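You operate a simulated robot arm through the tools that you are given. There is no shell and no other tool. Be economical: measure what you need, move in short steps, check, and stop when the job is done.

You are at the controls of a simulated two-armed robot. One attempt, no reset.

## Task
Pick up the 25 MICRON white filter from the top of the green stand with one hand, pass it to the other hand and put it on the low shelf of the wiring trolley. Set down upright: white filter.

The check looks at the end state, three seconds after you hand in, the way a careful person would. Anything else that was tipped, shoved, dropped, spilled or broken makes it a failure.

## Robot
Two 7-joint arms with two-finger parallel grippers on one trunk, on a base that drives. Base frame: it is fixed to the floor where the robot stands at the start and does not move with it; the origin is under the middle of the robot, x ahead of it, y to its left, z up. Units: m, degrees, N and s.
The left shoulder is at the start at [0.05, 0.209, 1.021], the right one opposite. With the tool pointing down near the work surface each hand reaches from about 0.1 to 0.88 m from the robot's upright axis, wherever it stands, measured 20 degrees to its own side. Places, roughly: low shelf of the wiring trolley [-4, 0.9, 0.3]. Payload 4.4 kg a hand.
The tool frame of a hand sits at the grasp point between the pads (the TCP): z along the fingers, y along the line on which they close. The tips reach 0.023 m beyond it. The gripper opens to 0.094 m. The fingers are 0.038 m wide and 0.01 m thick; the gripper's body (0.054 by 0.096 m) begins 0.039 m behind the TCP.
Orientation is that of the tool frame in the base frame, as a unit quaternion [w, x, y, z]. With the fingers straight down and closing along the base's y, the tool's x points along the base's -x, its y along +y and its z along -z.

## Interface
- The arms move only by the tool jog_arm. It takes "left_commands", "right_commands" or both (then of equal length, played together; a hand with none holds still); each is a list of rows, each a list of 7 numbers: the shift along the tool's x, y, z in units of 250 mm (1.0 is 250 mm), then the turn, a rotation vector about the tool's x, y, z in units of 60 degrees (1.0 is 60 degrees), then the opening, from 0 (shut) to 1 (fully open). In form: [[x, y, z, rx, ry, rz, gripper], ...]. A call has 1 to 8 rows; each row is the pose to reach, as a shift and turn from the pose commanded when the call began, along the tool's axes at that moment. A call with a number of a shift or a turn outside -1 to 1 is refused whole. Each row takes 0.2 s and may step no farther than 0.05 m and 8.6 degrees from the row before; otherwise, or with a gripper value out of range, the whole call is refused. A pose out of reach is approached as far as the arm can. The call stops where the force on the tool passes 40 N (or 10 N more than at its start, if that is more) or the arm is blocked; 0.2 s more then pass. Each finger travels about 0.108 m/s and halts on what it meets, pressing with about 38 N; the grip force reading is that of the motor and also rises with nothing between the fingers. The clock runs only during rows and for 0.2 s after the last one: add rows that repeat a pose to give the fingers time. The reply holds the time, the measured pose of the TCP, the force on the tool along the base axes, the opening and the grip force, in the units named above and with some noise, with the torque about the TCP (base axes, N m) and any sound that the robot's microphone picked up.
- Cameras (640 x 400 px; columns grow to the right, rows downward): "scene" is now at [0.1486, -0.028, 1.1881]; the picture's right is [-0.33, -0.94, 0.00], its down [-0.57, 0.20, -0.80] and it looks along [0.75, -0.27, -0.60] (base axes); focal length 248 px, centre (320, 200). "left" rides on the left gripper at [0.086, -0.016, -0.075] in its tool frame; the picture's right is [0.18, 0.98, 0.00], its down [-0.58, 0.11, -0.81] and it looks along [-0.79, 0.15, 0.59] (tool axes); focal length 243 px, centre (320, 200). "right" rides on the right gripper at [0.086, 0.016, -0.075] in its tool frame; the picture's right is [-0.18, 0.98, 0.00], its down [-0.58, -0.11, -0.81] and it looks along [-0.79, -0.15, 0.59] (tool axes); focal length 243 px, centre (320, 200). There is no depth. A picture from a camera that has moved, and an enlarged one, comes with that camera's place and axes in the base frame and with its lens.
- camera(camera): a new picture of that camera. It takes no simulated time.
- move_column(by): slides the trunk up (or, below 0, down) by that many m; the arms and the scene camera ride with it, the base frame stays. It gives what a move gives, with no picture.
- roll_base(legs): drives the robot by 1 to 6 legs, each [ahead, left, turn to the left] in m, m and degrees, along the robot's own axes; the way and the turn of a leg run together, so that a leg with both is an arc; at most 1.5 m and 180 degrees a leg. The arms and the cameras ride along, it lands a little off, and it stops where it bumps. It gives what a move gives.
- turn_head(pan, tilt): turns the head with the scene camera to pan (to the left, within 80 degrees either way) and tilt (down, from -29 to 69), counted from straight ahead of the robot. It gives what a move gives.
- enlarge(camera, box): a new picture of the part [left, top, right, bottom] of that camera's present view, enlarged. It takes no simulated time.
- sign_off(): hands the job in; it is judged then, once.

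Work in short steps. Places have to be worked out from the pictures, the camera data and where the tool is seen: move nearer, look again, correct. Check each grasp and each placing, and mend what went wrong. You have 120 turns and 88 pictures in all, those below and enlarged ones among them. Open the grippers and draw the arms clear of the work before you hand the job in, unless the task says otherwise; then end with one line.

The tools are called after "Emit:" by a JSON object that holds its "method" and its "body". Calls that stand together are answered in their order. jog_arm: Moves the arms, as the interface text tells. Its arguments: {"type":"object","properties":{"left_commands":{"type":"array","items":{"type":"array","items":{"type":"number"}}},"right_commands":{"type":"array","items":{"type":"array","items":{"type":"number"}}}},"required":[]} The other tools are called the same way: move_column (by) slides the trunk up or down; roll_base (legs) drives the base; turn_head (pan, tilt) turns the head that bears the scene camera; camera (camera) takes a picture; enlarge (camera, box) takes an enlarged picture of a part of a camera's view; sign_off () hands the job in.

At the start:

```text
time_s: 0.0
left_position: [0.6361, 0.1019, 0.825]
left_tcp_rot: [0.0, 0.0, 1.0, 0.0]
left_force: [0.1, -0.2, -1.2]
left_wrist_torque: [0.03, -0.02, -0.01]
left_opening: 0.094
left_finger_force: 0.1
right_position: [0.6044, -0.3683, 0.8426]
right_tcp_rot: [0.001, 0.0, 1.0, 0.0]
right_force: [0.7, 0.0, -0.5]
right_wrist_torque: [0.0, -0.03, 0.0]
right_opening: 0.0939
right_finger_force: 0.2
trunk travel left (down, up): [-0.1, 0.463]
robot x, y, heading: [0.0003, 0.001, -0.2]
head pan, tilt: [-19.5, 37.2]
```

scene: 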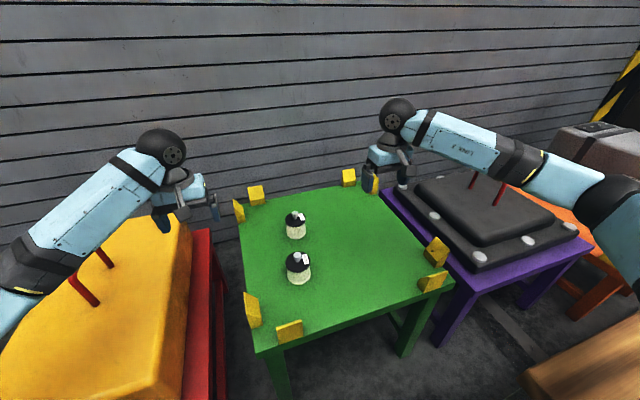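
right: 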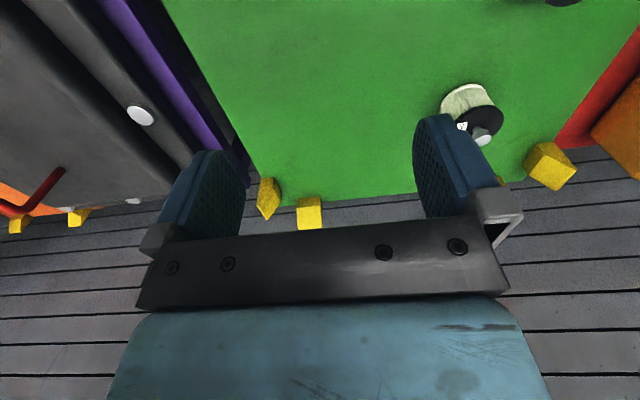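
left: 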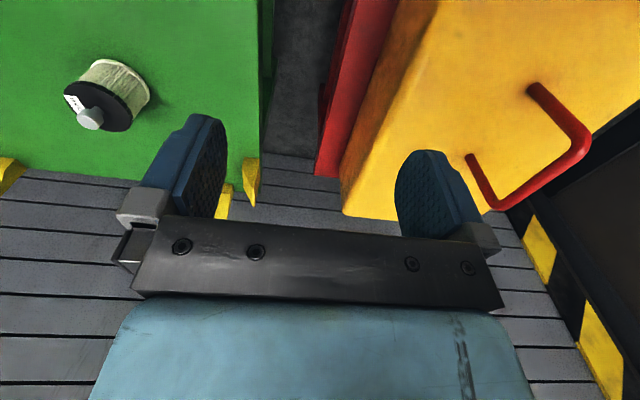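

Two similar filters stand on the green stand; I need to read their labels first.

Emit:
{"method": "enlarge", "body": {"camera": "scene", "box": [260, 190, 340, 300]}}

Emit:
{"method": "enlarge", "body": {"camera": "left", "box": [40, 40, 180, 150]}}

Emit:
{"method": "enlarge", "body": {"camera": "right", "box": [420, 70, 520, 160]}}

```text
3.64 times, centred on (300, 245) of scene
camera zoom: at [0.1486, -0.028, 1.1881], right [-0.33, -0.94, 0.0], down [-0.57, 0.2, -0.8], along [0.75, -0.27, -0.6], focal length 904 px, centre (393, 36)
```

zoom: 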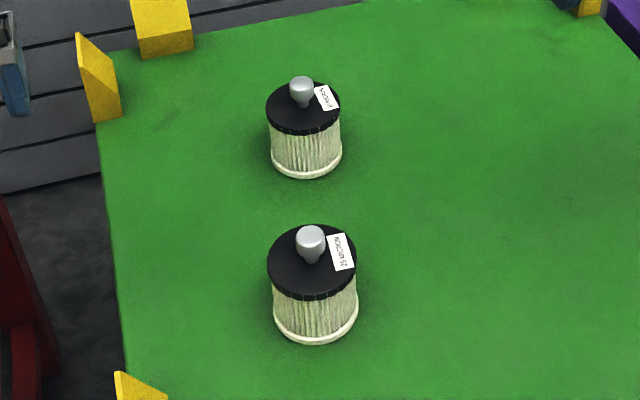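

```text
3.64 times, centred on (110, 95) of left
camera zoom: at [0.5501, 0.0871, 0.8993], right [-0.18, 0.98, 0.0], down [0.58, 0.11, 0.81], along [0.79, 0.15, -0.59], focal length 882 px, centre (1084, 582)
```

zoom: 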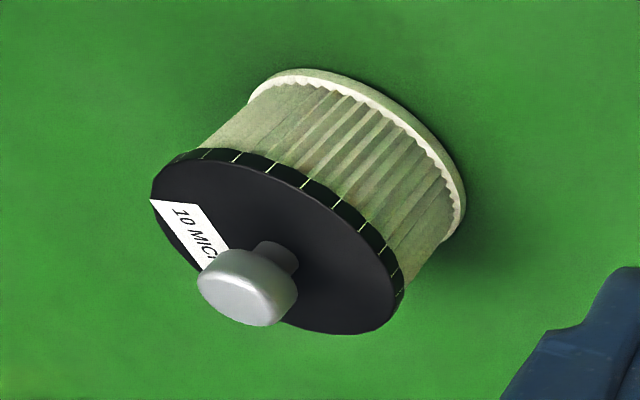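

```text
4.44 times, centred on (470, 115) of right
camera zoom: at [0.5185, -0.3518, 0.9176], right [0.18, 0.98, 0.0], down [0.58, -0.11, 0.81], along [0.79, -0.15, -0.59], focal length 1078 px, centre (-347, 578)
```

zoom: 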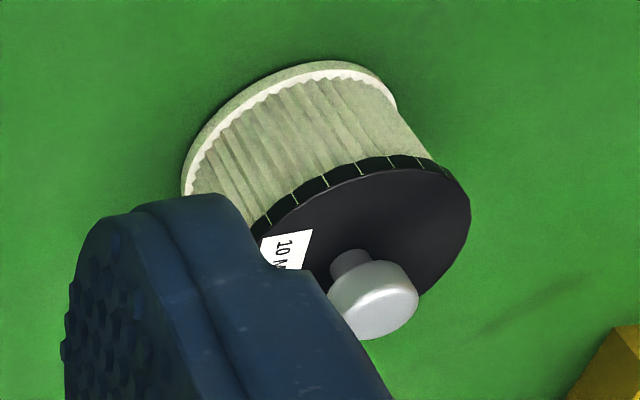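

The near filter is the 25 MICRON. I estimate its lid at about (0.607, -0.124, 0.613), with the stand top near z=0.55. I'll bring the right hand above it and look again.

Emit:
{"method": "jog_arm", "body": {"right_commands": [[0, 0.195, 0, 0, 0, 0, 0.6], [0, 0.39, 0.1, 0, 0, 0, 0.6], [0, 0.585, 0.2, 0, 0, 0, 0.6], [0, 0.78, 0.3, 0, 0, 0, 0.6], [-0.01, 0.975, 0.33, 0, 0, 0, 0.6], [-0.01, 0.975, 0.33, 0, 0, 0, 0.6]]}}

Emit:
{"method": "camera", "body": {"camera": "right"}}

Emit:
{"method": "camera", "body": {"camera": "left"}}

Emit:
{"method": "camera", "body": {"camera": "scene"}}

```text
refused: row 2 steps farther than a row can; nothing moved
```

```text
81 pictures are left
camera right: at [0.5185, -0.3518, 0.9176], right [0.18, 0.98, 0.0], down [0.58, -0.11, 0.81], along [0.79, -0.15, -0.59], focal length 243 px, centre (320, 200)
```

right: 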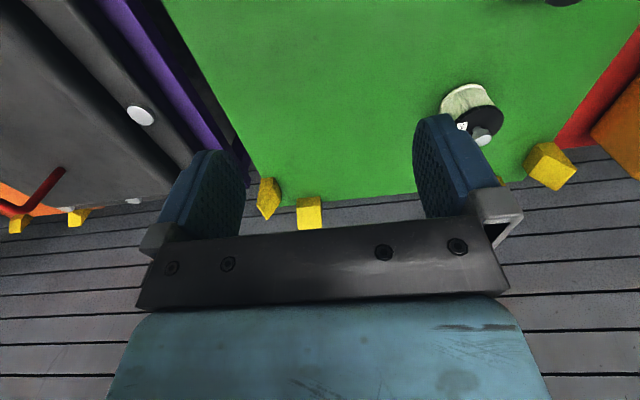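

```text
80 pictures are left
camera left: at [0.5501, 0.0871, 0.8993], right [-0.18, 0.98, 0.0], down [0.58, 0.11, 0.81], along [0.79, 0.15, -0.59], focal length 243 px, centre (320, 200)
```

left: 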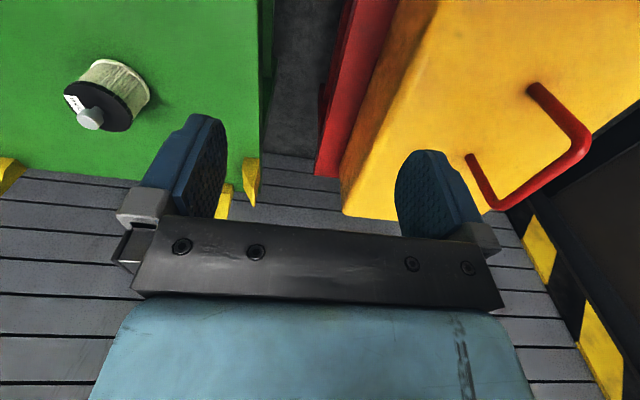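

```text
79 pictures are left
camera scene: at [0.1486, -0.028, 1.1881], right [-0.33, -0.94, 0.0], down [-0.57, 0.2, -0.8], along [0.75, -0.27, -0.6], focal length 248 px, centre (320, 200)
```

scene: 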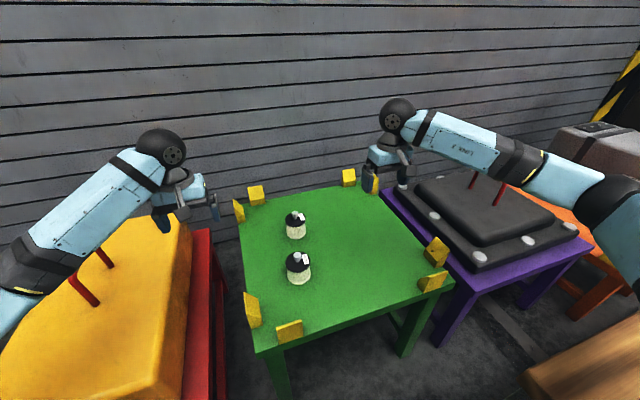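

The second row's step was slightly too long. I'll resend the move with shorter steps.

Emit:
{"method": "jog_arm", "body": {"right_commands": [[0, 0.17, 0.06, 0, 0, 0, 0.6], [0, 0.34, 0.12, 0, 0, 0, 0.6], [0, 0.51, 0.18, 0, 0, 0, 0.6], [0, 0.68, 0.24, 0, 0, 0, 0.6], [-0.01, 0.83, 0.3, 0, 0, 0, 0.6], [-0.01, 0.975, 0.33, 0, 0, 0, 0.6], [-0.01, 0.975, 0.33, 0, 0, 0, 0.6]]}}

Emit:
{"method": "camera", "body": {"camera": "right"}}

Emit:
{"method": "camera", "body": {"camera": "scene"}}

```text
time_s: 1.6
left_position: [0.638, 0.1034, 0.8248]
left_tcp_rot: [0.0, 0.001, 1.0, 0.001]
left_force: [0.5, 0.7, 0.2]
left_wrist_torque: [0.02, -0.03, -0.01]
left_opening: 0.0942
left_finger_force: 0.1
right_position: [0.6069, -0.1239, 0.761]
right_tcp_rot: [-0.001, 0.001, 1.0, 0.0]
right_force: [-0.5, 0.0, 0.4]
right_wrist_torque: [-0.04, 0.01, 0.04]
right_opening: 0.0567
right_finger_force: 0.0
trunk travel left (down, up): [-0.1, 0.463]
robot x, y, heading: [0.0001, -0.0049, 0.2]
head pan, tilt: [-19.5, 37.2]
```

```text
78 pictures are left
camera right: at [0.521, -0.1079, 0.8352], right [0.19, 0.98, 0.0], down [0.58, -0.11, 0.81], along [0.79, -0.15, -0.59], focal length 243 px, centre (320, 200)
```

right: 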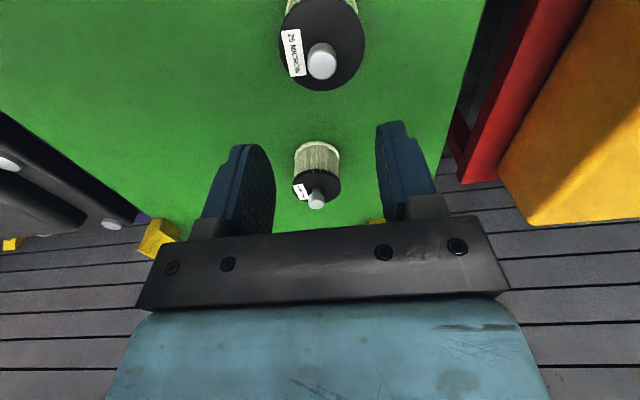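

```text
77 pictures are left
camera scene: at [0.1486, -0.0282, 1.1881], right [-0.33, -0.94, 0.0], down [-0.57, 0.2, -0.8], along [0.75, -0.27, -0.6], focal length 248 px, centre (320, 200)
```

scene: 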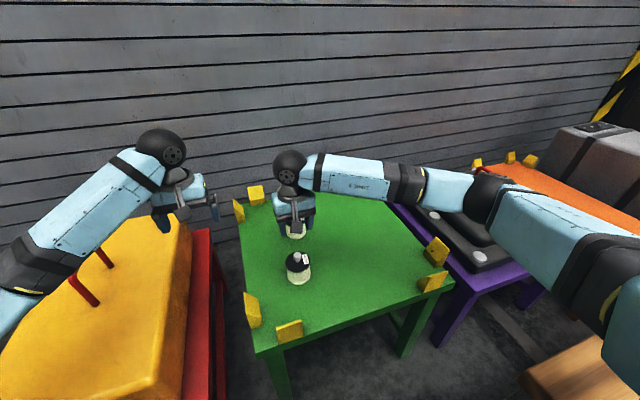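

The right camera agrees: the knob is at about (0.608, -0.123), with its top near z=0.64. The hand is centred over it, so I'll descend in steps to TCP z≈0.64.

Emit:
{"method": "jog_arm", "body": {"right_commands": [[0, 0.003, 0.15, 0, 0, 0, 0.6], [0, 0.003, 0.28, 0, 0, 0, 0.6], [0, 0.003, 0.38, 0, 0, 0, 0.6], [0, 0.003, 0.44, 0, 0, 0, 0.6], [0, 0.003, 0.48, 0, 0, 0, 0.6]]}}

Emit:
{"method": "camera", "body": {"camera": "right"}}

Emit:
{"method": "enlarge", "body": {"camera": "scene", "box": [250, 200, 350, 300]}}

```text
time_s: 2.8
left_position: [0.6371, 0.1024, 0.8245]
left_tcp_rot: [-0.001, -0.001, 1.0, 0.001]
left_force: [0.9, 0.0, -1.6]
left_wrist_torque: [-0.02, -0.02, -0.01]
left_opening: 0.094
left_finger_force: 0.1
right_position: [0.6058, -0.1243, 0.6404]
right_tcp_rot: [0.0, 0.001, 1.0, -0.001]
right_force: [0.0, 0.4, -0.9]
right_wrist_torque: [0.0, -0.03, 0.01]
right_opening: 0.0566
right_finger_force: 0.0
trunk travel left (down, up): [-0.1, 0.463]
robot x, y, heading: [0.0001, 0.001, -0.1]
head pan, tilt: [-19.5, 37.2]
```

```text
76 pictures are left
camera right: at [0.5209, -0.1071, 0.7151], right [0.18, 0.98, 0.0], down [0.58, -0.11, 0.81], along [0.79, -0.15, -0.59], focal length 243 px, centre (320, 200)
```

right: 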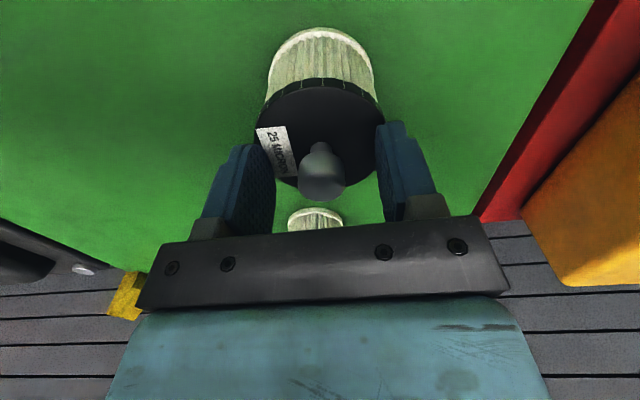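

```text
4.00 times, centred on (300, 250) of scene
camera zoom: at [0.1487, -0.0281, 1.1881], right [-0.33, -0.94, 0.0], down [-0.57, 0.2, -0.8], along [0.75, -0.27, -0.6], focal length 994 px, centre (400, 0)
```

zoom: 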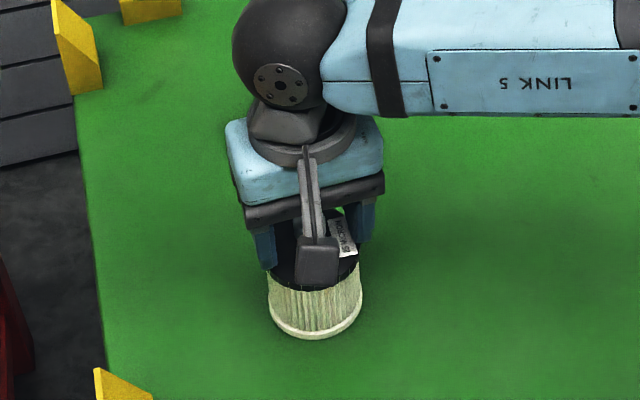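

The knob sits centred between the pads, so I'll close the gripper.

Emit:
{"method": "jog_arm", "body": {"right_commands": [[0, 0, 0, 0, 0, 0, 0.4], [0, 0, 0, 0, 0, 0, 0.0], [0, 0, 0, 0, 0, 0, 0.0], [0, 0, 0, 0, 0, 0, 0.0]]}}

Emit:
{"method": "camera", "body": {"camera": "right"}}

```text
time_s: 3.8
left_position: [0.6365, 0.1037, 0.8248]
left_tcp_rot: [0.0, -0.001, 1.0, 0.0]
left_force: [0.2, -0.3, -0.3]
left_wrist_torque: [-0.01, 0.01, 0.01]
left_opening: 0.0941
left_finger_force: 0.1
right_position: [0.6061, -0.1236, 0.6402]
right_tcp_rot: [0.0, 0.001, 1.0, 0.0]
right_force: [0.1, 0.3, -0.5]
right_wrist_torque: [0.0, 0.05, -0.01]
right_opening: 0.0224
right_finger_force: 38.2
trunk travel left (down, up): [-0.1, 0.463]
robot x, y, heading: [0.0044, 0.001, 0.1]
head pan, tilt: [-19.5, 37.2]
```

```text
74 pictures are left
camera right: at [0.521, -0.107, 0.7152], right [0.18, 0.98, 0.0], down [0.58, -0.11, 0.81], along [0.79, -0.15, -0.59], focal length 243 px, centre (320, 200)
```

right: 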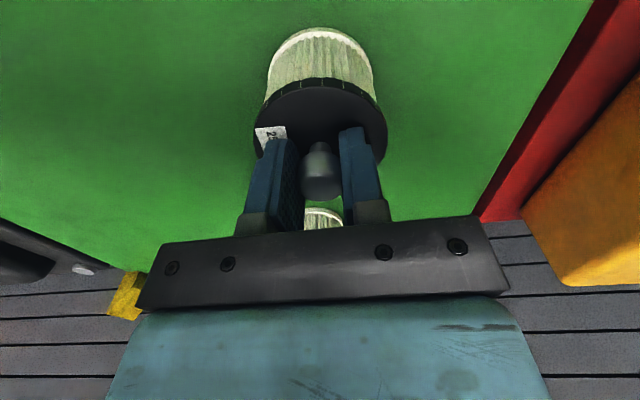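

The knob is gripped at an opening of 0.0224 with 38 N. I'll lift straight up.

Emit:
{"method": "jog_arm", "body": {"right_commands": [[0, 0, -0.06, 0, 0, 0, 0], [0, 0, -0.2, 0, 0, 0, 0], [0, 0, -0.38, 0, 0, 0, 0], [0, 0, -0.56, 0, 0, 0, 0], [0, 0, -0.74, 0, 0, 0, 0], [0, 0, -0.9, 0, 0, 0, 0], [0, 0, -0.9, 0, 0, 0, 0]]}}

Emit:
{"method": "camera", "body": {"camera": "right"}}

Emit:
{"method": "camera", "body": {"camera": "scene"}}

```text
time_s: 5.4
left_position: [0.6364, 0.1025, 0.8254]
left_tcp_rot: [0.0, 0.0, 1.0, 0.0]
left_force: [0.4, 0.2, 0.3]
left_wrist_torque: [0.04, 0.0, -0.02]
left_opening: 0.0941
left_finger_force: 0.0
right_position: [0.607, -0.123, 0.8659]
right_tcp_rot: [0.0, 0.0, 1.0, 0.0]
right_force: [-0.7, -0.4, -1.6]
right_wrist_torque: [-0.01, -0.01, 0.03]
right_opening: 0.0222
right_finger_force: 38.0
trunk travel left (down, up): [-0.1, 0.463]
robot x, y, heading: [0.0028, -0.0031, -0.0]
head pan, tilt: [-19.5, 37.2]
```

```text
73 pictures are left
camera right: at [0.5212, -0.107, 0.9405], right [0.18, 0.98, 0.0], down [0.58, -0.11, 0.81], along [0.79, -0.15, -0.59], focal length 243 px, centre (320, 200)
```

right: 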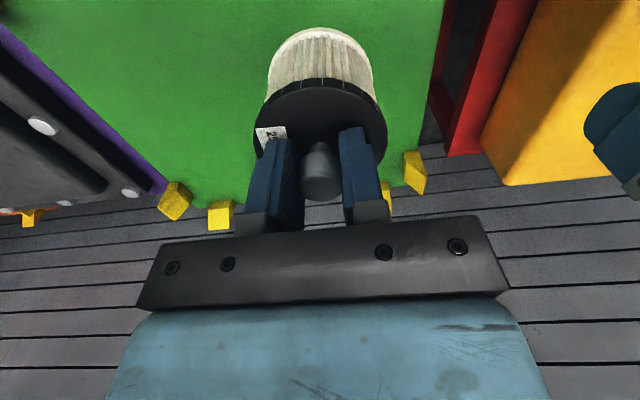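

```text
72 pictures are left
camera scene: at [0.1489, -0.0282, 1.188], right [-0.33, -0.94, 0.0], down [-0.57, 0.2, -0.8], along [0.75, -0.27, -0.6], focal length 248 px, centre (320, 200)
```

scene: 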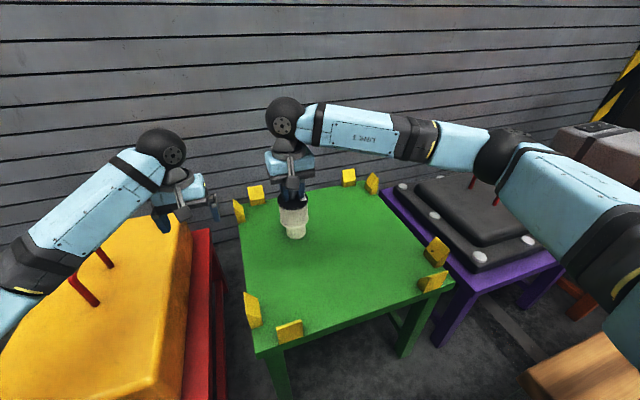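

The filter is lifted cleanly. Before driving I'll look around on both sides.

Emit:
{"method": "turn_head", "body": {"pan": 80, "tilt": 30}}

Emit:
{"method": "camera", "body": {"camera": "scene"}}

Emit:
{"method": "turn_head", "body": {"pan": -80, "tilt": 30}}

Emit:
{"method": "camera", "body": {"camera": "scene"}}

```text
time_s: 7.2
left_position: [0.6374, 0.1029, 0.8248]
left_tcp_rot: [-0.001, 0.0, 1.0, 0.0]
left_force: [-0.2, 0.1, 0.5]
left_wrist_torque: [0.02, -0.01, 0.0]
left_opening: 0.0941
left_finger_force: 0.0
right_position: [0.6067, -0.1237, 0.8659]
right_tcp_rot: [0.001, 0.0, 1.0, 0.0]
right_force: [0.5, 0.3, -1.9]
right_wrist_torque: [0.01, -0.04, -0.01]
right_opening: 0.0219
right_finger_force: 37.8
trunk travel left (down, up): [-0.1, 0.463]
robot x, y, heading: [0.001, 0.0006, -0.1]
head pan, tilt: [80.0, 30.0]
```

```text
71 pictures are left
camera scene: at [0.0827, 0.0899, 1.1992], right [0.98, -0.17, 0.0], down [-0.09, -0.49, -0.87], along [0.15, 0.85, -0.5], focal length 248 px, centre (320, 200)
```

scene: 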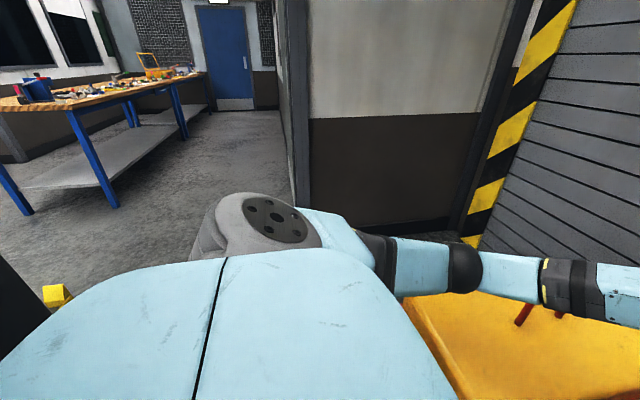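

```text
time_s: 9.6
left_position: [0.6363, 0.103, 0.8244]
left_tcp_rot: [0.0, 0.0, 1.0, 0.0]
left_force: [0.2, 0.3, -0.2]
left_wrist_torque: [0.02, 0.0, -0.01]
left_opening: 0.0941
left_finger_force: 0.2
right_position: [0.607, -0.124, 0.8664]
right_tcp_rot: [0.0, 0.0, 1.0, 0.001]
right_force: [0.3, -0.2, -1.8]
right_wrist_torque: [0.0, -0.02, 0.01]
right_opening: 0.0223
right_finger_force: 37.8
trunk travel left (down, up): [-0.1, 0.463]
robot x, y, heading: [0.0033, -0.0014, -0.2]
head pan, tilt: [-80.0, 30.0]
```

```text
70 pictures are left
camera scene: at [0.0827, -0.0882, 1.1992], right [-0.98, -0.17, 0.0], down [-0.09, 0.49, -0.87], along [0.15, -0.85, -0.5], focal length 248 px, centre (320, 200)
```

scene: 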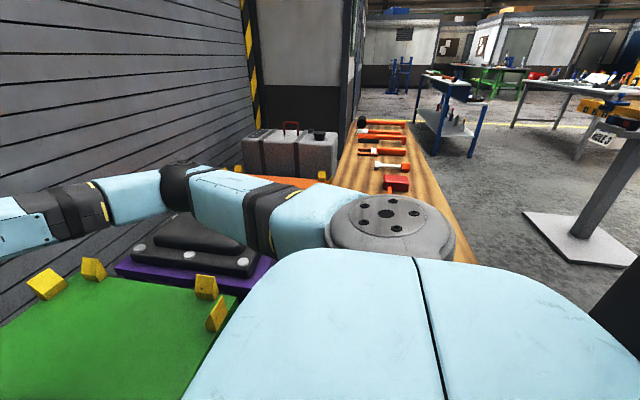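

The robot stands in a nook with stands on both sides. I'll retract both hands toward the body and raise the trunk so the arms clear everything while turning.

Emit:
{"method": "jog_arm", "body": {"left_commands": [[0.18, 0.03, 0, 0, 0, 0, 1], [0.36, 0.06, 0, 0, 0, 0, 1], [0.54, 0.1, 0, 0, 0, 0, 1], [0.72, 0.15, 0, 0, 0, 0, 1], [0.88, 0.2, 0, 0, 0, 0, 1]], "right_commands": [[0.18, -0.03, 0, 0, 0, 0, 0], [0.36, -0.06, 0, 0, 0, 0, 0], [0.54, -0.1, 0, 0, 0, 0, 0], [0.72, -0.15, 0, 0, 0, 0, 0], [0.88, -0.2, 0, 0, 0, 0, 0]]}}

Emit:
{"method": "move_column", "body": {"by": 0.2}}

Emit:
{"method": "turn_head", "body": {"pan": 80, "tilt": 35}}

Emit:
{"method": "camera", "body": {"camera": "scene"}}

```text
time_s: 10.8
left_position: [0.4191, 0.1523, 0.8257]
left_tcp_rot: [0.0, 0.0, 1.0, -0.001]
left_force: [-0.5, 0.0, -0.6]
left_wrist_torque: [-0.02, -0.01, 0.0]
left_opening: 0.094
left_finger_force: 0.0
right_position: [0.3859, -0.1733, 0.8671]
right_tcp_rot: [0.001, 0.0, 1.0, 0.0]
right_force: [-0.1, -1.3, -1.4]
right_wrist_torque: [0.0, 0.02, 0.04]
right_opening: 0.0217
right_finger_force: 38.0
trunk travel left (down, up): [-0.1, 0.463]
robot x, y, heading: [0.0009, -0.0014, 0.0]
head pan, tilt: [-80.0, 30.0]
```

```text
time_s: 13.0
left_position: [0.4185, 0.1523, 1.0259]
left_tcp_rot: [0.0, 0.0, 1.0, 0.0]
left_force: [-0.5, 0.3, -0.1]
left_wrist_torque: [0.01, 0.01, -0.01]
left_opening: 0.094
left_finger_force: 0.2
right_position: [0.3871, -0.173, 1.0662]
right_tcp_rot: [-0.001, 0.0, 1.0, 0.0]
right_force: [0.5, 0.1, -2.3]
right_wrist_torque: [0.01, -0.01, 0.02]
right_opening: 0.022
right_finger_force: 38.2
trunk travel left (down, up): [-0.3, 0.263]
robot x, y, heading: [0.0006, -0.0022, -0.1]
head pan, tilt: [-80.0, 30.0]
```

```text
time_s: 15.4
left_position: [0.4176, 0.1521, 1.0255]
left_tcp_rot: [0.0, 0.0, 1.0, 0.0]
left_force: [-0.3, 0.6, 0.1]
left_wrist_torque: [0.01, -0.01, -0.02]
left_opening: 0.0941
left_finger_force: 0.0
right_position: [0.3865, -0.1725, 1.0665]
right_tcp_rot: [0.0, 0.0, 1.0, 0.0]
right_force: [0.6, -0.4, -1.8]
right_wrist_torque: [0.0, -0.03, 0.04]
right_opening: 0.0221
right_finger_force: 38.2
trunk travel left (down, up): [-0.3, 0.263]
robot x, y, heading: [0.001, 0.0004, -0.1]
head pan, tilt: [80.0, 35.0]
```

```text
69 pictures are left
camera scene: at [0.0822, 0.0876, 1.3914], right [0.98, -0.17, 0.0], down [-0.1, -0.56, -0.82], along [0.14, 0.81, -0.57], focal length 248 px, centre (320, 200)
```

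scene: 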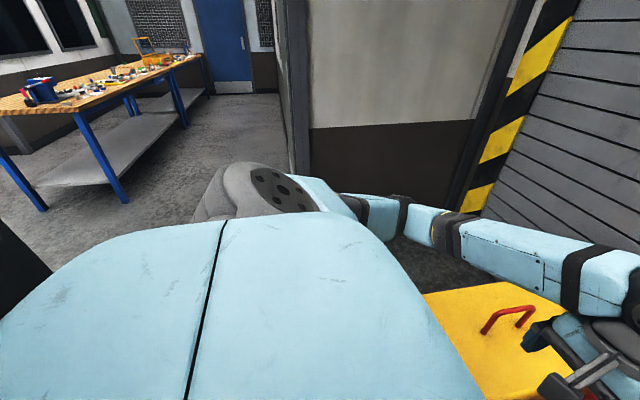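

The elbows are high and clear of the stands. I'll rotate the base left to see behind the robot.

Emit:
{"method": "roll_base", "body": {"legs": [[0, 0, 25], [0, 0, 25]]}}

Emit:
{"method": "camera", "body": {"camera": "scene"}}

```text
time_s: 18.4
left_position: [0.1526, 0.4186, 1.0258]
left_tcp_rot: [0.001, -0.422, 0.907, 0.0]
left_force: [-0.9, -0.7, -0.5]
left_wrist_torque: [0.03, -0.03, 0.01]
left_opening: 0.0942
left_finger_force: 0.1
right_position: [0.3814, 0.1855, 1.0663]
right_tcp_rot: [0.0, -0.423, 0.906, 0.0]
right_force: [0.2, 0.8, -1.6]
right_wrist_torque: [0.01, 0.04, 0.04]
right_opening: 0.0218
right_finger_force: 37.7
trunk travel left (down, up): [-0.3, 0.263]
robot x, y, heading: [0.001, -0.001, 49.7]
head pan, tilt: [80.0, 35.0]
```

```text
68 pictures are left
camera scene: at [-0.0138, 0.1202, 1.3914], right [0.77, 0.64, 0.0], down [0.37, -0.44, -0.82], along [-0.53, 0.63, -0.57], focal length 248 px, centre (320, 200)
```

scene: 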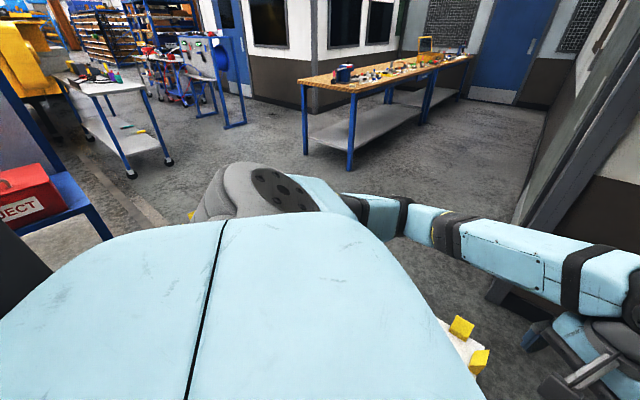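

The wiring trolley is the castered table near pixel (115,110). I'll enlarge it.

Emit:
{"method": "enlarge", "body": {"camera": "scene", "box": [0, 40, 220, 200]}}

```text
2.50 times, centred on (110, 120) of scene
camera zoom: at [-0.0138, 0.1202, 1.3914], right [0.77, 0.64, 0.0], down [0.37, -0.44, -0.82], along [-0.53, 0.63, -0.57], focal length 621 px, centre (845, 400)
```

zoom: 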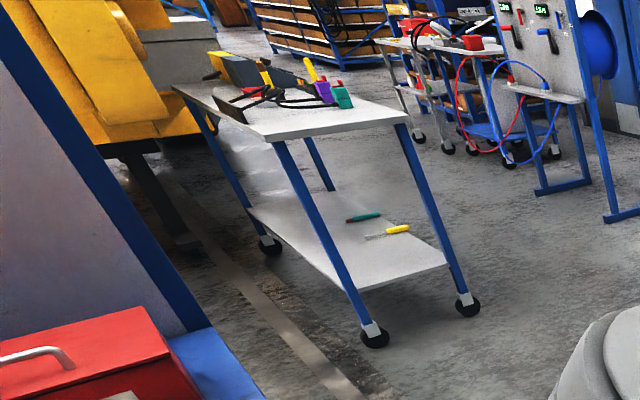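

The trolley's near end is at about x=-3.1, with y from 0.64 to 1.01. Its low shelf is open underneath, and two screwdrivers lie on it. There may be obstacles close to the robot, so I'll turn further and look.

Emit:
{"method": "roll_base", "body": {"legs": [[0, 0, 30], [0, 0, 30]]}}

Emit:
{"method": "turn_head", "body": {"pan": 50, "tilt": 40}}

Emit:
{"method": "camera", "body": {"camera": "scene"}}

```text
time_s: 21.8
left_position: [-0.2852, 0.3412, 1.0258]
left_tcp_rot: [0.0, 0.819, -0.574, -0.001]
left_force: [-0.8, 0.3, 0.7]
left_wrist_torque: [0.01, 0.03, -0.04]
left_opening: 0.0938
left_finger_force: 0.0
right_position: [0.03, 0.4223, 1.067]
right_tcp_rot: [0.001, 0.819, -0.574, 0.0]
right_force: [-0.1, 0.1, -0.7]
right_wrist_torque: [0.03, -0.02, 0.01]
right_opening: 0.0218
right_finger_force: 38.1
trunk travel left (down, up): [-0.3, 0.263]
robot x, y, heading: [0.0006, -0.0017, 110.0]
head pan, tilt: [80.0, 35.0]
```

```text
time_s: 22.7
left_position: [-0.2854, 0.3419, 1.0261]
left_tcp_rot: [0.001, 0.819, -0.574, 0.0]
left_force: [0.4, -0.6, 0.1]
left_wrist_torque: [0.01, 0.01, 0.0]
left_opening: 0.0939
left_finger_force: 0.0
right_position: [0.0295, 0.4223, 1.0654]
right_tcp_rot: [-0.001, 0.819, -0.574, 0.0]
right_force: [-0.4, -0.3, -1.9]
right_wrist_torque: [0.0, 0.01, 0.0]
right_opening: 0.022
right_finger_force: 37.7
trunk travel left (down, up): [-0.3, 0.263]
robot x, y, heading: [0.0026, 0.0007, 110.0]
head pan, tilt: [50.0, 40.0]
```

```text
66 pictures are left
camera scene: at [-0.1034, 0.0935, 1.3839], right [0.34, 0.94, 0.0], down [0.6, -0.22, -0.77], along [-0.72, 0.26, -0.64], focal length 248 px, centre (320, 200)
```

scene: 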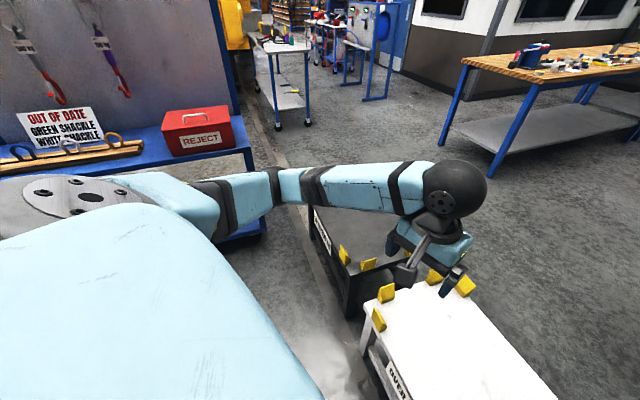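

There is a row of stands on the right and a reject rack on the left. I'll turn to face the way out and check the gap.

Emit:
{"method": "roll_base", "body": {"legs": [[0, 0, 50]]}}

Emit:
{"method": "turn_head", "body": {"pan": 0, "tilt": 35}}

Emit:
{"method": "camera", "body": {"camera": "scene"}}

```text
time_s: 25.4
left_position: [-0.4453, -0.0003, 1.0254]
left_tcp_rot: [-0.001, 0.985, -0.174, 0.0]
left_force: [0.0, -0.5, 0.1]
left_wrist_torque: [-0.02, -0.02, -0.02]
left_opening: 0.0939
left_finger_force: 0.0
right_position: [-0.305, 0.2941, 1.0663]
right_tcp_rot: [0.001, 0.985, -0.174, 0.0]
right_force: [0.5, -0.5, -2.2]
right_wrist_torque: [-0.01, -0.01, 0.02]
right_opening: 0.0222
right_finger_force: 37.4
trunk travel left (down, up): [-0.3, 0.263]
robot x, y, heading: [0.0004, 0.0001, 160.1]
head pan, tilt: [50.0, 40.0]
```

```text
time_s: 26.5
left_position: [-0.445, -0.0004, 1.0251]
left_tcp_rot: [0.0, 0.985, -0.174, 0.0]
left_force: [-0.8, -0.7, -0.4]
left_wrist_torque: [0.01, 0.02, -0.02]
left_opening: 0.0936
left_finger_force: 0.0
right_position: [-0.3053, 0.2939, 1.0652]
right_tcp_rot: [0.0, 0.985, -0.174, 0.001]
right_force: [-0.6, 0.7, -1.5]
right_wrist_torque: [0.0, -0.03, -0.01]
right_opening: 0.0219
right_finger_force: 37.6
trunk travel left (down, up): [-0.3, 0.263]
robot x, y, heading: [0.0016, -0.0003, 160.0]
head pan, tilt: [0.0, 35.0]
```

```text
65 pictures are left
camera scene: at [-0.1468, 0.0541, 1.3914], right [0.34, 0.94, 0.0], down [0.54, -0.2, -0.82], along [-0.77, 0.28, -0.57], focal length 248 px, centre (320, 200)
```

scene: 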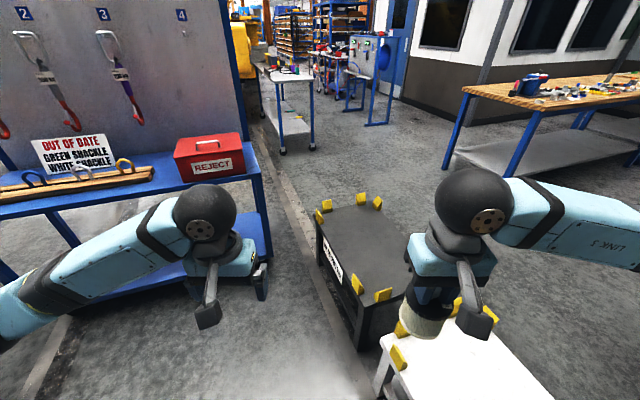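

The aisle straight ahead looks narrow, about 0.45 m by my estimate. I'll look down to judge the base's footprint and the nearby floor.

Emit:
{"method": "turn_head", "body": {"pan": 0, "tilt": 69}}

Emit:
{"method": "camera", "body": {"camera": "scene"}}

Emit:
{"method": "turn_head", "body": {"pan": -75, "tilt": 45}}

Emit:
{"method": "camera", "body": {"camera": "scene"}}

Emit:
{"method": "turn_head", "body": {"pan": 75, "tilt": 35}}

Emit:
{"method": "camera", "body": {"camera": "scene"}}

```text
time_s: 27.5
left_position: [-0.4442, 0.0001, 1.0264]
left_tcp_rot: [0.0, 0.985, -0.174, 0.0]
left_force: [-0.3, -0.6, -0.1]
left_wrist_torque: [-0.05, 0.02, -0.03]
left_opening: 0.094
left_finger_force: 0.1
right_position: [-0.3048, 0.2951, 1.0664]
right_tcp_rot: [0.0, 0.985, -0.173, 0.0]
right_force: [0.6, -0.3, -1.6]
right_wrist_torque: [0.03, 0.02, -0.03]
right_opening: 0.0218
right_finger_force: 38.0
trunk travel left (down, up): [-0.3, 0.263]
robot x, y, heading: [-0.0001, -0.0, 160.3]
head pan, tilt: [0.0, 68.8]
```

```text
64 pictures are left
camera scene: at [-0.1166, 0.0432, 1.3478], right [0.34, 0.94, 0.0], down [0.88, -0.32, -0.36], along [-0.34, 0.12, -0.93], focal length 248 px, centre (320, 200)
```

scene: 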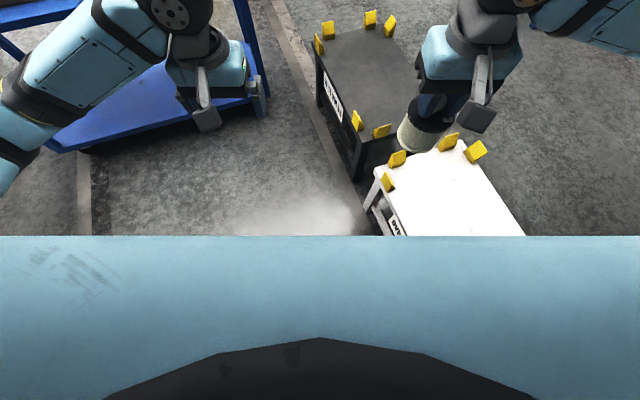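

```text
time_s: 29.0
left_position: [-0.444, 0.0009, 1.0251]
left_tcp_rot: [0.001, 0.985, -0.173, 0.001]
left_force: [0.1, 0.0, -0.1]
left_wrist_torque: [0.01, 0.01, -0.03]
left_opening: 0.094
left_finger_force: 0.0
right_position: [-0.3054, 0.2949, 1.0664]
right_tcp_rot: [0.0, 0.985, -0.174, 0.0]
right_force: [0.3, 0.1, -1.3]
right_wrist_torque: [0.03, -0.03, 0.01]
right_opening: 0.022
right_finger_force: 38.0
trunk travel left (down, up): [-0.3, 0.263]
robot x, y, heading: [0.0023, -0.002, 160.0]
head pan, tilt: [-75.0, 45.0]
```

```text
63 pictures are left
camera scene: at [-0.057, 0.105, 1.3766], right [1.0, -0.09, 0.0], down [-0.06, -0.7, -0.71], along [0.06, 0.7, -0.71], focal length 248 px, centre (320, 200)
```

scene: 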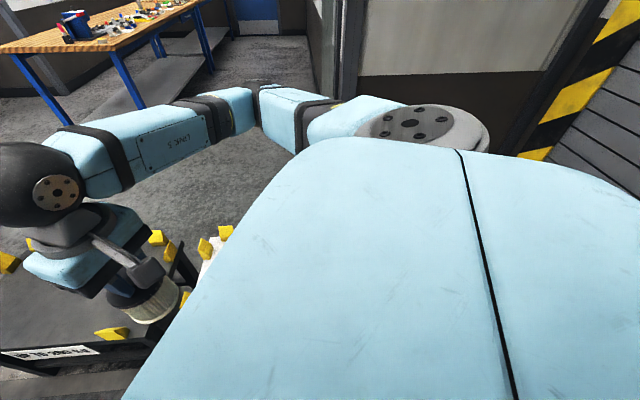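

```text
time_s: 31.4
left_position: [-0.4455, -0.001, 1.0262]
left_tcp_rot: [0.0, 0.985, -0.174, 0.0]
left_force: [0.4, -1.2, -0.7]
left_wrist_torque: [0.05, 0.01, 0.0]
left_opening: 0.0942
left_finger_force: 0.0
right_position: [-0.3057, 0.2947, 1.0653]
right_tcp_rot: [0.0, 0.985, -0.173, 0.0]
right_force: [0.3, -0.1, -2.0]
right_wrist_torque: [0.03, 0.04, -0.06]
right_opening: 0.0222
right_finger_force: 37.9
trunk travel left (down, up): [-0.3, 0.263]
robot x, y, heading: [-0.0014, -0.0006, 160.0]
head pan, tilt: [75.0, 35.0]
```

```text
62 pictures are left
camera scene: at [-0.1145, -0.0481, 1.3914], right [-0.82, 0.57, 0.0], down [0.33, 0.47, -0.82], along [-0.47, -0.67, -0.57], focal length 248 px, centre (320, 200)
```

scene: 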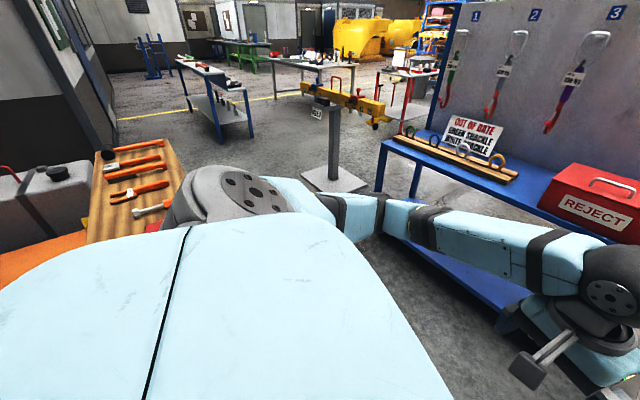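

The aisle ahead is too narrow, at roughly 0.35 m. The way out is between the wood bench and the reject rack, then around the rack's far end past the sign pole. I'll raise the trunk a little, turn in place to face -y, slide to x≈-0.6 and look again.

Emit:
{"method": "move_column", "body": {"by": 0.15}}

Emit:
{"method": "roll_base", "body": {"legs": [[0, 0, 55], [0, 0, 55], [0, -0.55, 0]]}}

Emit:
{"method": "turn_head", "body": {"pan": -15, "tilt": 35}}

Emit:
{"method": "camera", "body": {"camera": "scene"}}

```text
time_s: 33.1
left_position: [-0.4457, -0.0003, 1.1764]
left_tcp_rot: [0.0, 0.985, -0.174, 0.0]
left_force: [0.5, 0.8, -0.7]
left_wrist_torque: [0.02, 0.04, -0.03]
left_opening: 0.094
left_finger_force: 0.0
right_position: [-0.3052, 0.2941, 1.2147]
right_tcp_rot: [0.0, 0.985, -0.174, 0.0]
right_force: [-0.1, 0.4, -2.3]
right_wrist_torque: [0.03, 0.01, 0.0]
right_opening: 0.0219
right_finger_force: 37.5
trunk travel left (down, up): [-0.45, 0.113]
robot x, y, heading: [0.0001, -0.0013, 160.3]
head pan, tilt: [75.0, 35.0]
```

```text
time_s: 40.7
left_position: [-0.0566, -0.4088, 1.1768]
left_tcp_rot: [0.001, 0.707, 0.708, 0.002]
left_force: [-0.6, -0.4, -0.3]
left_wrist_torque: [0.01, -0.07, -0.01]
left_opening: 0.094
left_finger_force: 0.0
right_position: [-0.3821, -0.3779, 1.2163]
right_tcp_rot: [0.001, 0.707, 0.707, 0.002]
right_force: [-0.8, -0.5, -1.6]
right_wrist_torque: [0.02, -0.04, 0.04]
right_opening: 0.0218
right_finger_force: 38.3
trunk travel left (down, up): [-0.45, 0.113]
robot x, y, heading: [-0.2095, 0.0108, -90.0]
head pan, tilt: [75.0, 35.0]
stopped in leg 3: the robot was blocked; the commanded pose is now the measured one
```

```text
time_s: 42.3
left_position: [-0.0535, -0.4088, 1.1757]
left_tcp_rot: [0.001, 0.707, 0.707, 0.001]
left_force: [-0.1, 0.6, 0.2]
left_wrist_torque: [-0.02, 0.02, -0.04]
left_opening: 0.0939
left_finger_force: 0.0
right_position: [-0.3778, -0.377, 1.2169]
right_tcp_rot: [0.0, 0.706, 0.708, -0.001]
right_force: [0.7, -0.4, -2.1]
right_wrist_torque: [0.0, -0.02, 0.06]
right_opening: 0.0219
right_finger_force: 38.1
trunk travel left (down, up): [-0.45, 0.113]
robot x, y, heading: [-0.2072, 0.0094, -90.1]
head pan, tilt: [-15.0, 35.0]
```

```text
61 pictures are left
camera scene: at [-0.2294, -0.1418, 1.5414], right [-0.97, 0.26, 0.0], down [0.15, 0.55, -0.82], along [-0.21, -0.79, -0.57], focal length 248 px, centre (320, 200)
```

scene: 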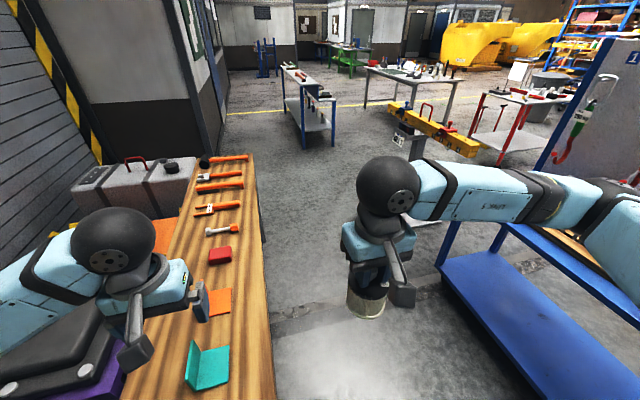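

The base was blocked at x≈-0.21. I'll look toward the blocked side to find out what stopped it.

Emit:
{"method": "turn_head", "body": {"pan": -80, "tilt": 60}}

Emit:
{"method": "camera", "body": {"camera": "scene"}}

```text
time_s: 43.7
left_position: [-0.0522, -0.4087, 1.1758]
left_tcp_rot: [-0.001, 0.707, 0.707, 0.0]
left_force: [-1.1, -0.3, -0.3]
left_wrist_torque: [-0.02, 0.0, -0.02]
left_opening: 0.0938
left_finger_force: 0.1
right_position: [-0.3781, -0.3769, 1.2164]
right_tcp_rot: [0.0, 0.706, 0.708, 0.0]
right_force: [1.2, 0.4, -1.8]
right_wrist_torque: [-0.01, -0.01, -0.01]
right_opening: 0.0218
right_finger_force: 38.1
trunk travel left (down, up): [-0.45, 0.113]
robot x, y, heading: [-0.2056, 0.0061, -90.0]
head pan, tilt: [-80.0, 60.0]
```

```text
60 pictures are left
camera scene: at [-0.2723, -0.0684, 1.5071], right [-0.18, 0.98, 0.0], down [0.85, 0.15, -0.5], along [-0.49, -0.09, -0.87], focal length 248 px, centre (320, 200)
```

scene: 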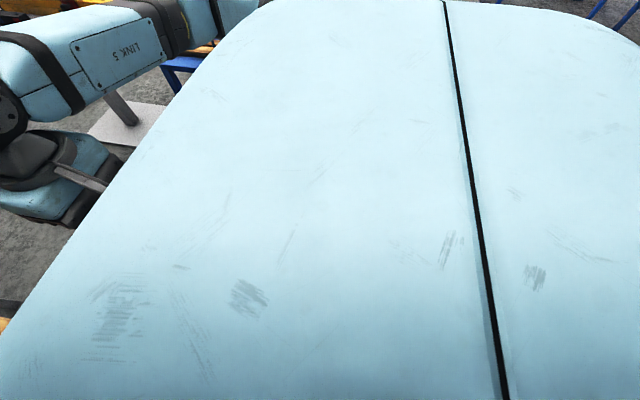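

The body hides that view. The contact was most likely the base's rear corner against the stand row, so I'll move ahead slightly and then slide right in small legs.

Emit:
{"method": "roll_base", "body": {"legs": [[0.1, 0, 0], [0, -0.2, 0], [0, -0.2, 0]]}}

```text
time_s: 44.4
left_position: [-0.0525, -0.4094, 1.1758]
left_tcp_rot: [0.001, 0.706, 0.709, 0.001]
left_force: [0.5, -0.4, 0.7]
left_wrist_torque: [-0.01, 0.0, 0.0]
left_opening: 0.094
left_finger_force: 0.0
right_position: [-0.3769, -0.3778, 1.2164]
right_tcp_rot: [0.0, 0.706, 0.708, 0.0]
right_force: [-0.3, -0.3, -2.0]
right_wrist_torque: [-0.03, -0.01, 0.0]
right_opening: 0.0219
right_finger_force: 37.5
trunk travel left (down, up): [-0.45, 0.113]
robot x, y, heading: [-0.2037, 0.0098, -90.2]
head pan, tilt: [-80.0, 60.0]
stopped in leg 1: the robot was blocked; the commanded pose is now the measured one
```

The base is now blocked ahead as well. The free left hand's camera can look back at the base and stands, so I'll roll the left wrist. This also tests the rolled pose I need later.

Emit:
{"method": "jog_arm", "body": {"left_commands": [[0, 0, 0, 0, 0, 0.13, 1], [0, 0, 0, 0, 0, 0.26, 1], [0, 0, 0, 0, 0, 0.39, 1], [0, 0, 0, 0, 0, 0.52, 1], [0, 0, 0, 0, 0, 0.65, 1], [0, 0, 0, 0, 0, 0.78, 1], [0, 0, 0, 0, 0, 0.9, 1], [0, 0, 0, 0, 0, 1, 1]]}}

Emit:
{"method": "jog_arm", "body": {"left_commands": [[0, 0, 0, 0, 0, 0.13, 1], [0, 0, 0, 0, 0, 0.26, 1], [0, 0, 0, 0, 0, 0.39, 1], [0, 0, 0, 0, 0, 0.52, 1], [0, 0, 0, 0, 0, 0.65, 1], [0, 0, 0, 0, 0, 0.78, 1], [0, 0, 0, 0, 0, 0.9, 1], [0, 0, 0, 0, 0, 1, 1]]}}

Emit:
{"method": "camera", "body": {"camera": "left"}}

```text
time_s: 46.2
left_position: [-0.0527, -0.4085, 1.1768]
left_tcp_rot: [-0.001, 0.966, 0.259, 0.0]
left_force: [-0.2, 0.7, 0.3]
left_wrist_torque: [-0.03, 0.01, 0.01]
left_opening: 0.094
left_finger_force: 0.2
right_position: [-0.3777, -0.3767, 1.2159]
right_tcp_rot: [0.001, 0.707, 0.708, -0.001]
right_force: [0.9, 0.0, -1.3]
right_wrist_torque: [0.01, 0.01, -0.02]
right_opening: 0.0224
right_finger_force: 37.6
trunk travel left (down, up): [-0.45, 0.113]
robot x, y, heading: [-0.2081, 0.0066, -90.0]
head pan, tilt: [-80.0, 60.0]
```

```text
time_s: 48.0
left_position: [-0.0524, -0.4103, 1.176]
left_tcp_rot: [0.0, 0.966, -0.259, 0.001]
left_force: [0.1, 0.0, -0.6]
left_wrist_torque: [-0.05, 0.03, -0.01]
left_opening: 0.094
left_finger_force: 0.0
right_position: [-0.3781, -0.379, 1.2164]
right_tcp_rot: [0.0, 0.706, 0.708, 0.0]
right_force: [0.1, 0.6, -2.3]
right_wrist_torque: [-0.01, -0.03, 0.03]
right_opening: 0.0222
right_finger_force: 38.0
trunk travel left (down, up): [-0.45, 0.113]
robot x, y, heading: [-0.208, 0.0132, -90.0]
head pan, tilt: [-80.0, 60.0]
```

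```text
59 pictures are left
camera left: at [0.0293, -0.4374, 1.2499], right [-0.33, -0.94, 0.0], down [-0.56, 0.2, 0.81], along [-0.76, 0.27, -0.59], focal length 243 px, centre (320, 200)
```

left: 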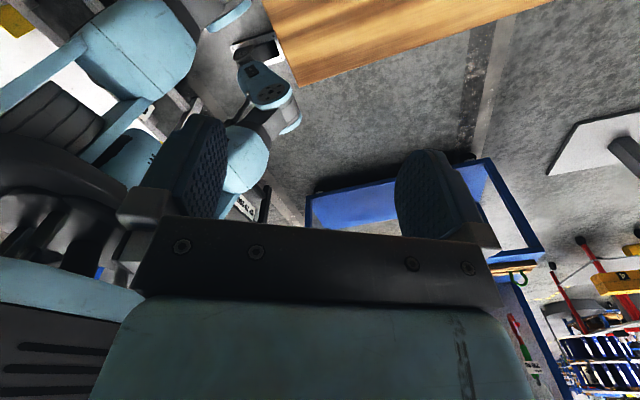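

The wrist rolls fine. The picture shows the base's outrigger wheels close to the bench corner. I'll roll further for a full view of the base.

Emit:
{"method": "jog_arm", "body": {"left_commands": [[0, 0, 0, 0, 0.1, 0.1, 1], [0, 0, 0, 0, 0.2, 0.2, 1], [0, 0, 0, 0, 0.3, 0.3, 1], [0, 0, 0, 0, 0.4, 0.4, 1], [0, 0, 0, 0, 0.45, 0.5, 1]]}}

Emit:
{"method": "camera", "body": {"camera": "left"}}

```text
time_s: 49.2
left_position: [-0.0528, -0.4074, 1.1764]
left_tcp_rot: [0.059, 0.84, -0.49, 0.225]
left_force: [0.4, 0.5, -0.4]
left_wrist_torque: [-0.03, 0.01, -0.02]
left_opening: 0.0938
left_finger_force: 0.1
right_position: [-0.3785, -0.3777, 1.2162]
right_tcp_rot: [0.0, 0.706, 0.708, 0.0]
right_force: [0.4, 0.1, -1.6]
right_wrist_torque: [-0.02, -0.02, 0.01]
right_opening: 0.022
right_finger_force: 37.8
trunk travel left (down, up): [-0.45, 0.113]
robot x, y, heading: [-0.2058, 0.0057, -89.9]
head pan, tilt: [-80.0, 60.0]
```

```text
58 pictures are left
camera left: at [-0.0273, -0.4452, 1.2816], right [-0.76, -0.65, -0.04], down [-0.59, 0.66, 0.45], along [-0.27, 0.37, -0.89], focal length 243 px, centre (320, 200)
```

left: 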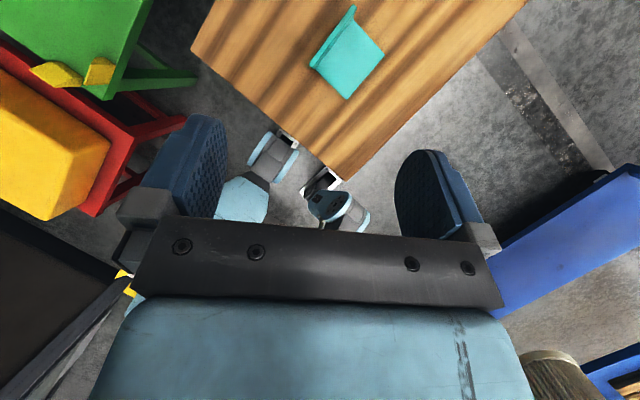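

The bench's front edge is at y≈-0.25 and its corner leg at x≈-0.28 is against the base's front wheel. I'll back off to y≈0.08, turn to face -x, and then drive out along the nook.

Emit:
{"method": "roll_base", "body": {"legs": [[0, 0.04, 0], [-0.09, 0, 0], [0, 0, -45], [0, 0, -45]]}}

Emit:
{"method": "turn_head", "body": {"pan": 0, "tilt": 40}}

Emit:
{"method": "camera", "body": {"camera": "scene"}}

Emit:
{"method": "camera", "body": {"camera": "left"}}

```text
time_s: 50.9
left_position: [-0.0111, -0.3335, 1.1784]
left_tcp_rot: [0.062, 0.841, -0.488, 0.225]
left_force: [-0.8, 0.7, 0.3]
left_wrist_torque: [-0.07, 0.02, -0.02]
left_opening: 0.0942
left_finger_force: 0.0
right_position: [-0.3363, -0.3034, 1.2187]
right_tcp_rot: [0.002, 0.705, 0.709, -0.001]
right_force: [0.1, 1.3, -1.4]
right_wrist_torque: [-0.05, 0.02, 0.0]
right_opening: 0.022
right_finger_force: 37.9
trunk travel left (down, up): [-0.45, 0.113]
robot x, y, heading: [-0.1678, 0.0777, -89.8]
head pan, tilt: [-80.0, 60.0]
stopped in leg 2: the robot was blocked; the commanded pose is now the measured one
```

```text
time_s: 52.4
left_position: [-0.0121, -0.3395, 1.1765]
left_tcp_rot: [0.058, 0.842, -0.488, 0.223]
left_force: [0.7, 0.3, -0.3]
left_wrist_torque: [-0.05, 0.03, 0.02]
left_opening: 0.0941
left_finger_force: 0.0
right_position: [-0.3368, -0.3088, 1.2152]
right_tcp_rot: [-0.001, 0.706, 0.708, 0.0]
right_force: [0.4, -0.3, -2.0]
right_wrist_torque: [-0.02, -0.01, -0.01]
right_opening: 0.0218
right_finger_force: 38.2
trunk travel left (down, up): [-0.45, 0.113]
robot x, y, heading: [-0.1656, 0.08, -89.9]
head pan, tilt: [0.0, 40.0]
```

```text
57 pictures are left
camera scene: at [-0.1661, -0.0717, 1.5339], right [-1.0, 0.0, 0.0], down [0.0, 0.64, -0.77], along [0.0, -0.77, -0.64], focal length 248 px, centre (320, 200)
```

scene: 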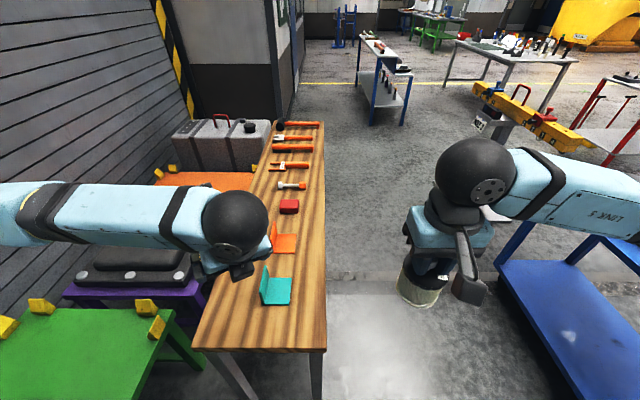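

```text
56 pictures are left
camera left: at [0.0138, -0.3752, 1.2815], right [-0.76, -0.65, -0.04], down [-0.6, 0.66, 0.45], along [-0.27, 0.37, -0.89], focal length 243 px, centre (320, 200)
```

left: 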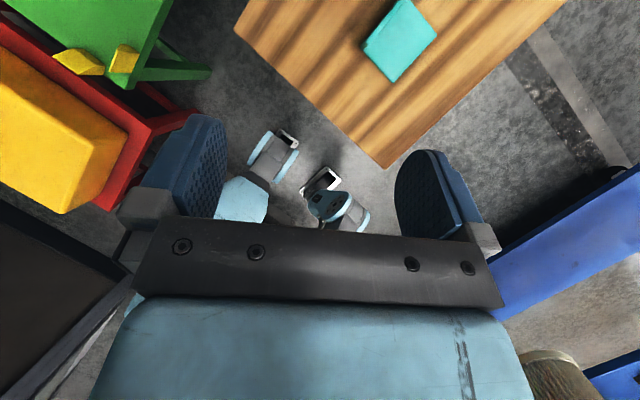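

Refining with both views: the bench top is at z≈0.79 with its corner at (-0.18, -0.33), and the base acts like a circle of radius about 0.37. The channel is centred near y≈0.045, so I'll shift there and slide right.

Emit:
{"method": "roll_base", "body": {"legs": [[0.035, 0, 0], [0, -0.2, 0], [0, -0.25, 0]]}}

```text
time_s: 57.7
left_position: [-0.4631, -0.375, 1.1759]
left_tcp_rot: [0.059, 0.842, -0.487, 0.224]
left_force: [0.7, 0.5, 0.6]
left_wrist_torque: [0.01, -0.02, 0.01]
left_opening: 0.094
left_finger_force: 0.1
right_position: [-0.7868, -0.3437, 1.2165]
right_tcp_rot: [0.001, 0.706, 0.708, -0.001]
right_force: [0.0, 0.1, -1.7]
right_wrist_torque: [0.02, 0.04, 0.05]
right_opening: 0.0217
right_finger_force: 37.7
trunk travel left (down, up): [-0.45, 0.113]
robot x, y, heading: [-0.6162, 0.0425, -89.9]
head pan, tilt: [0.0, 40.0]
```

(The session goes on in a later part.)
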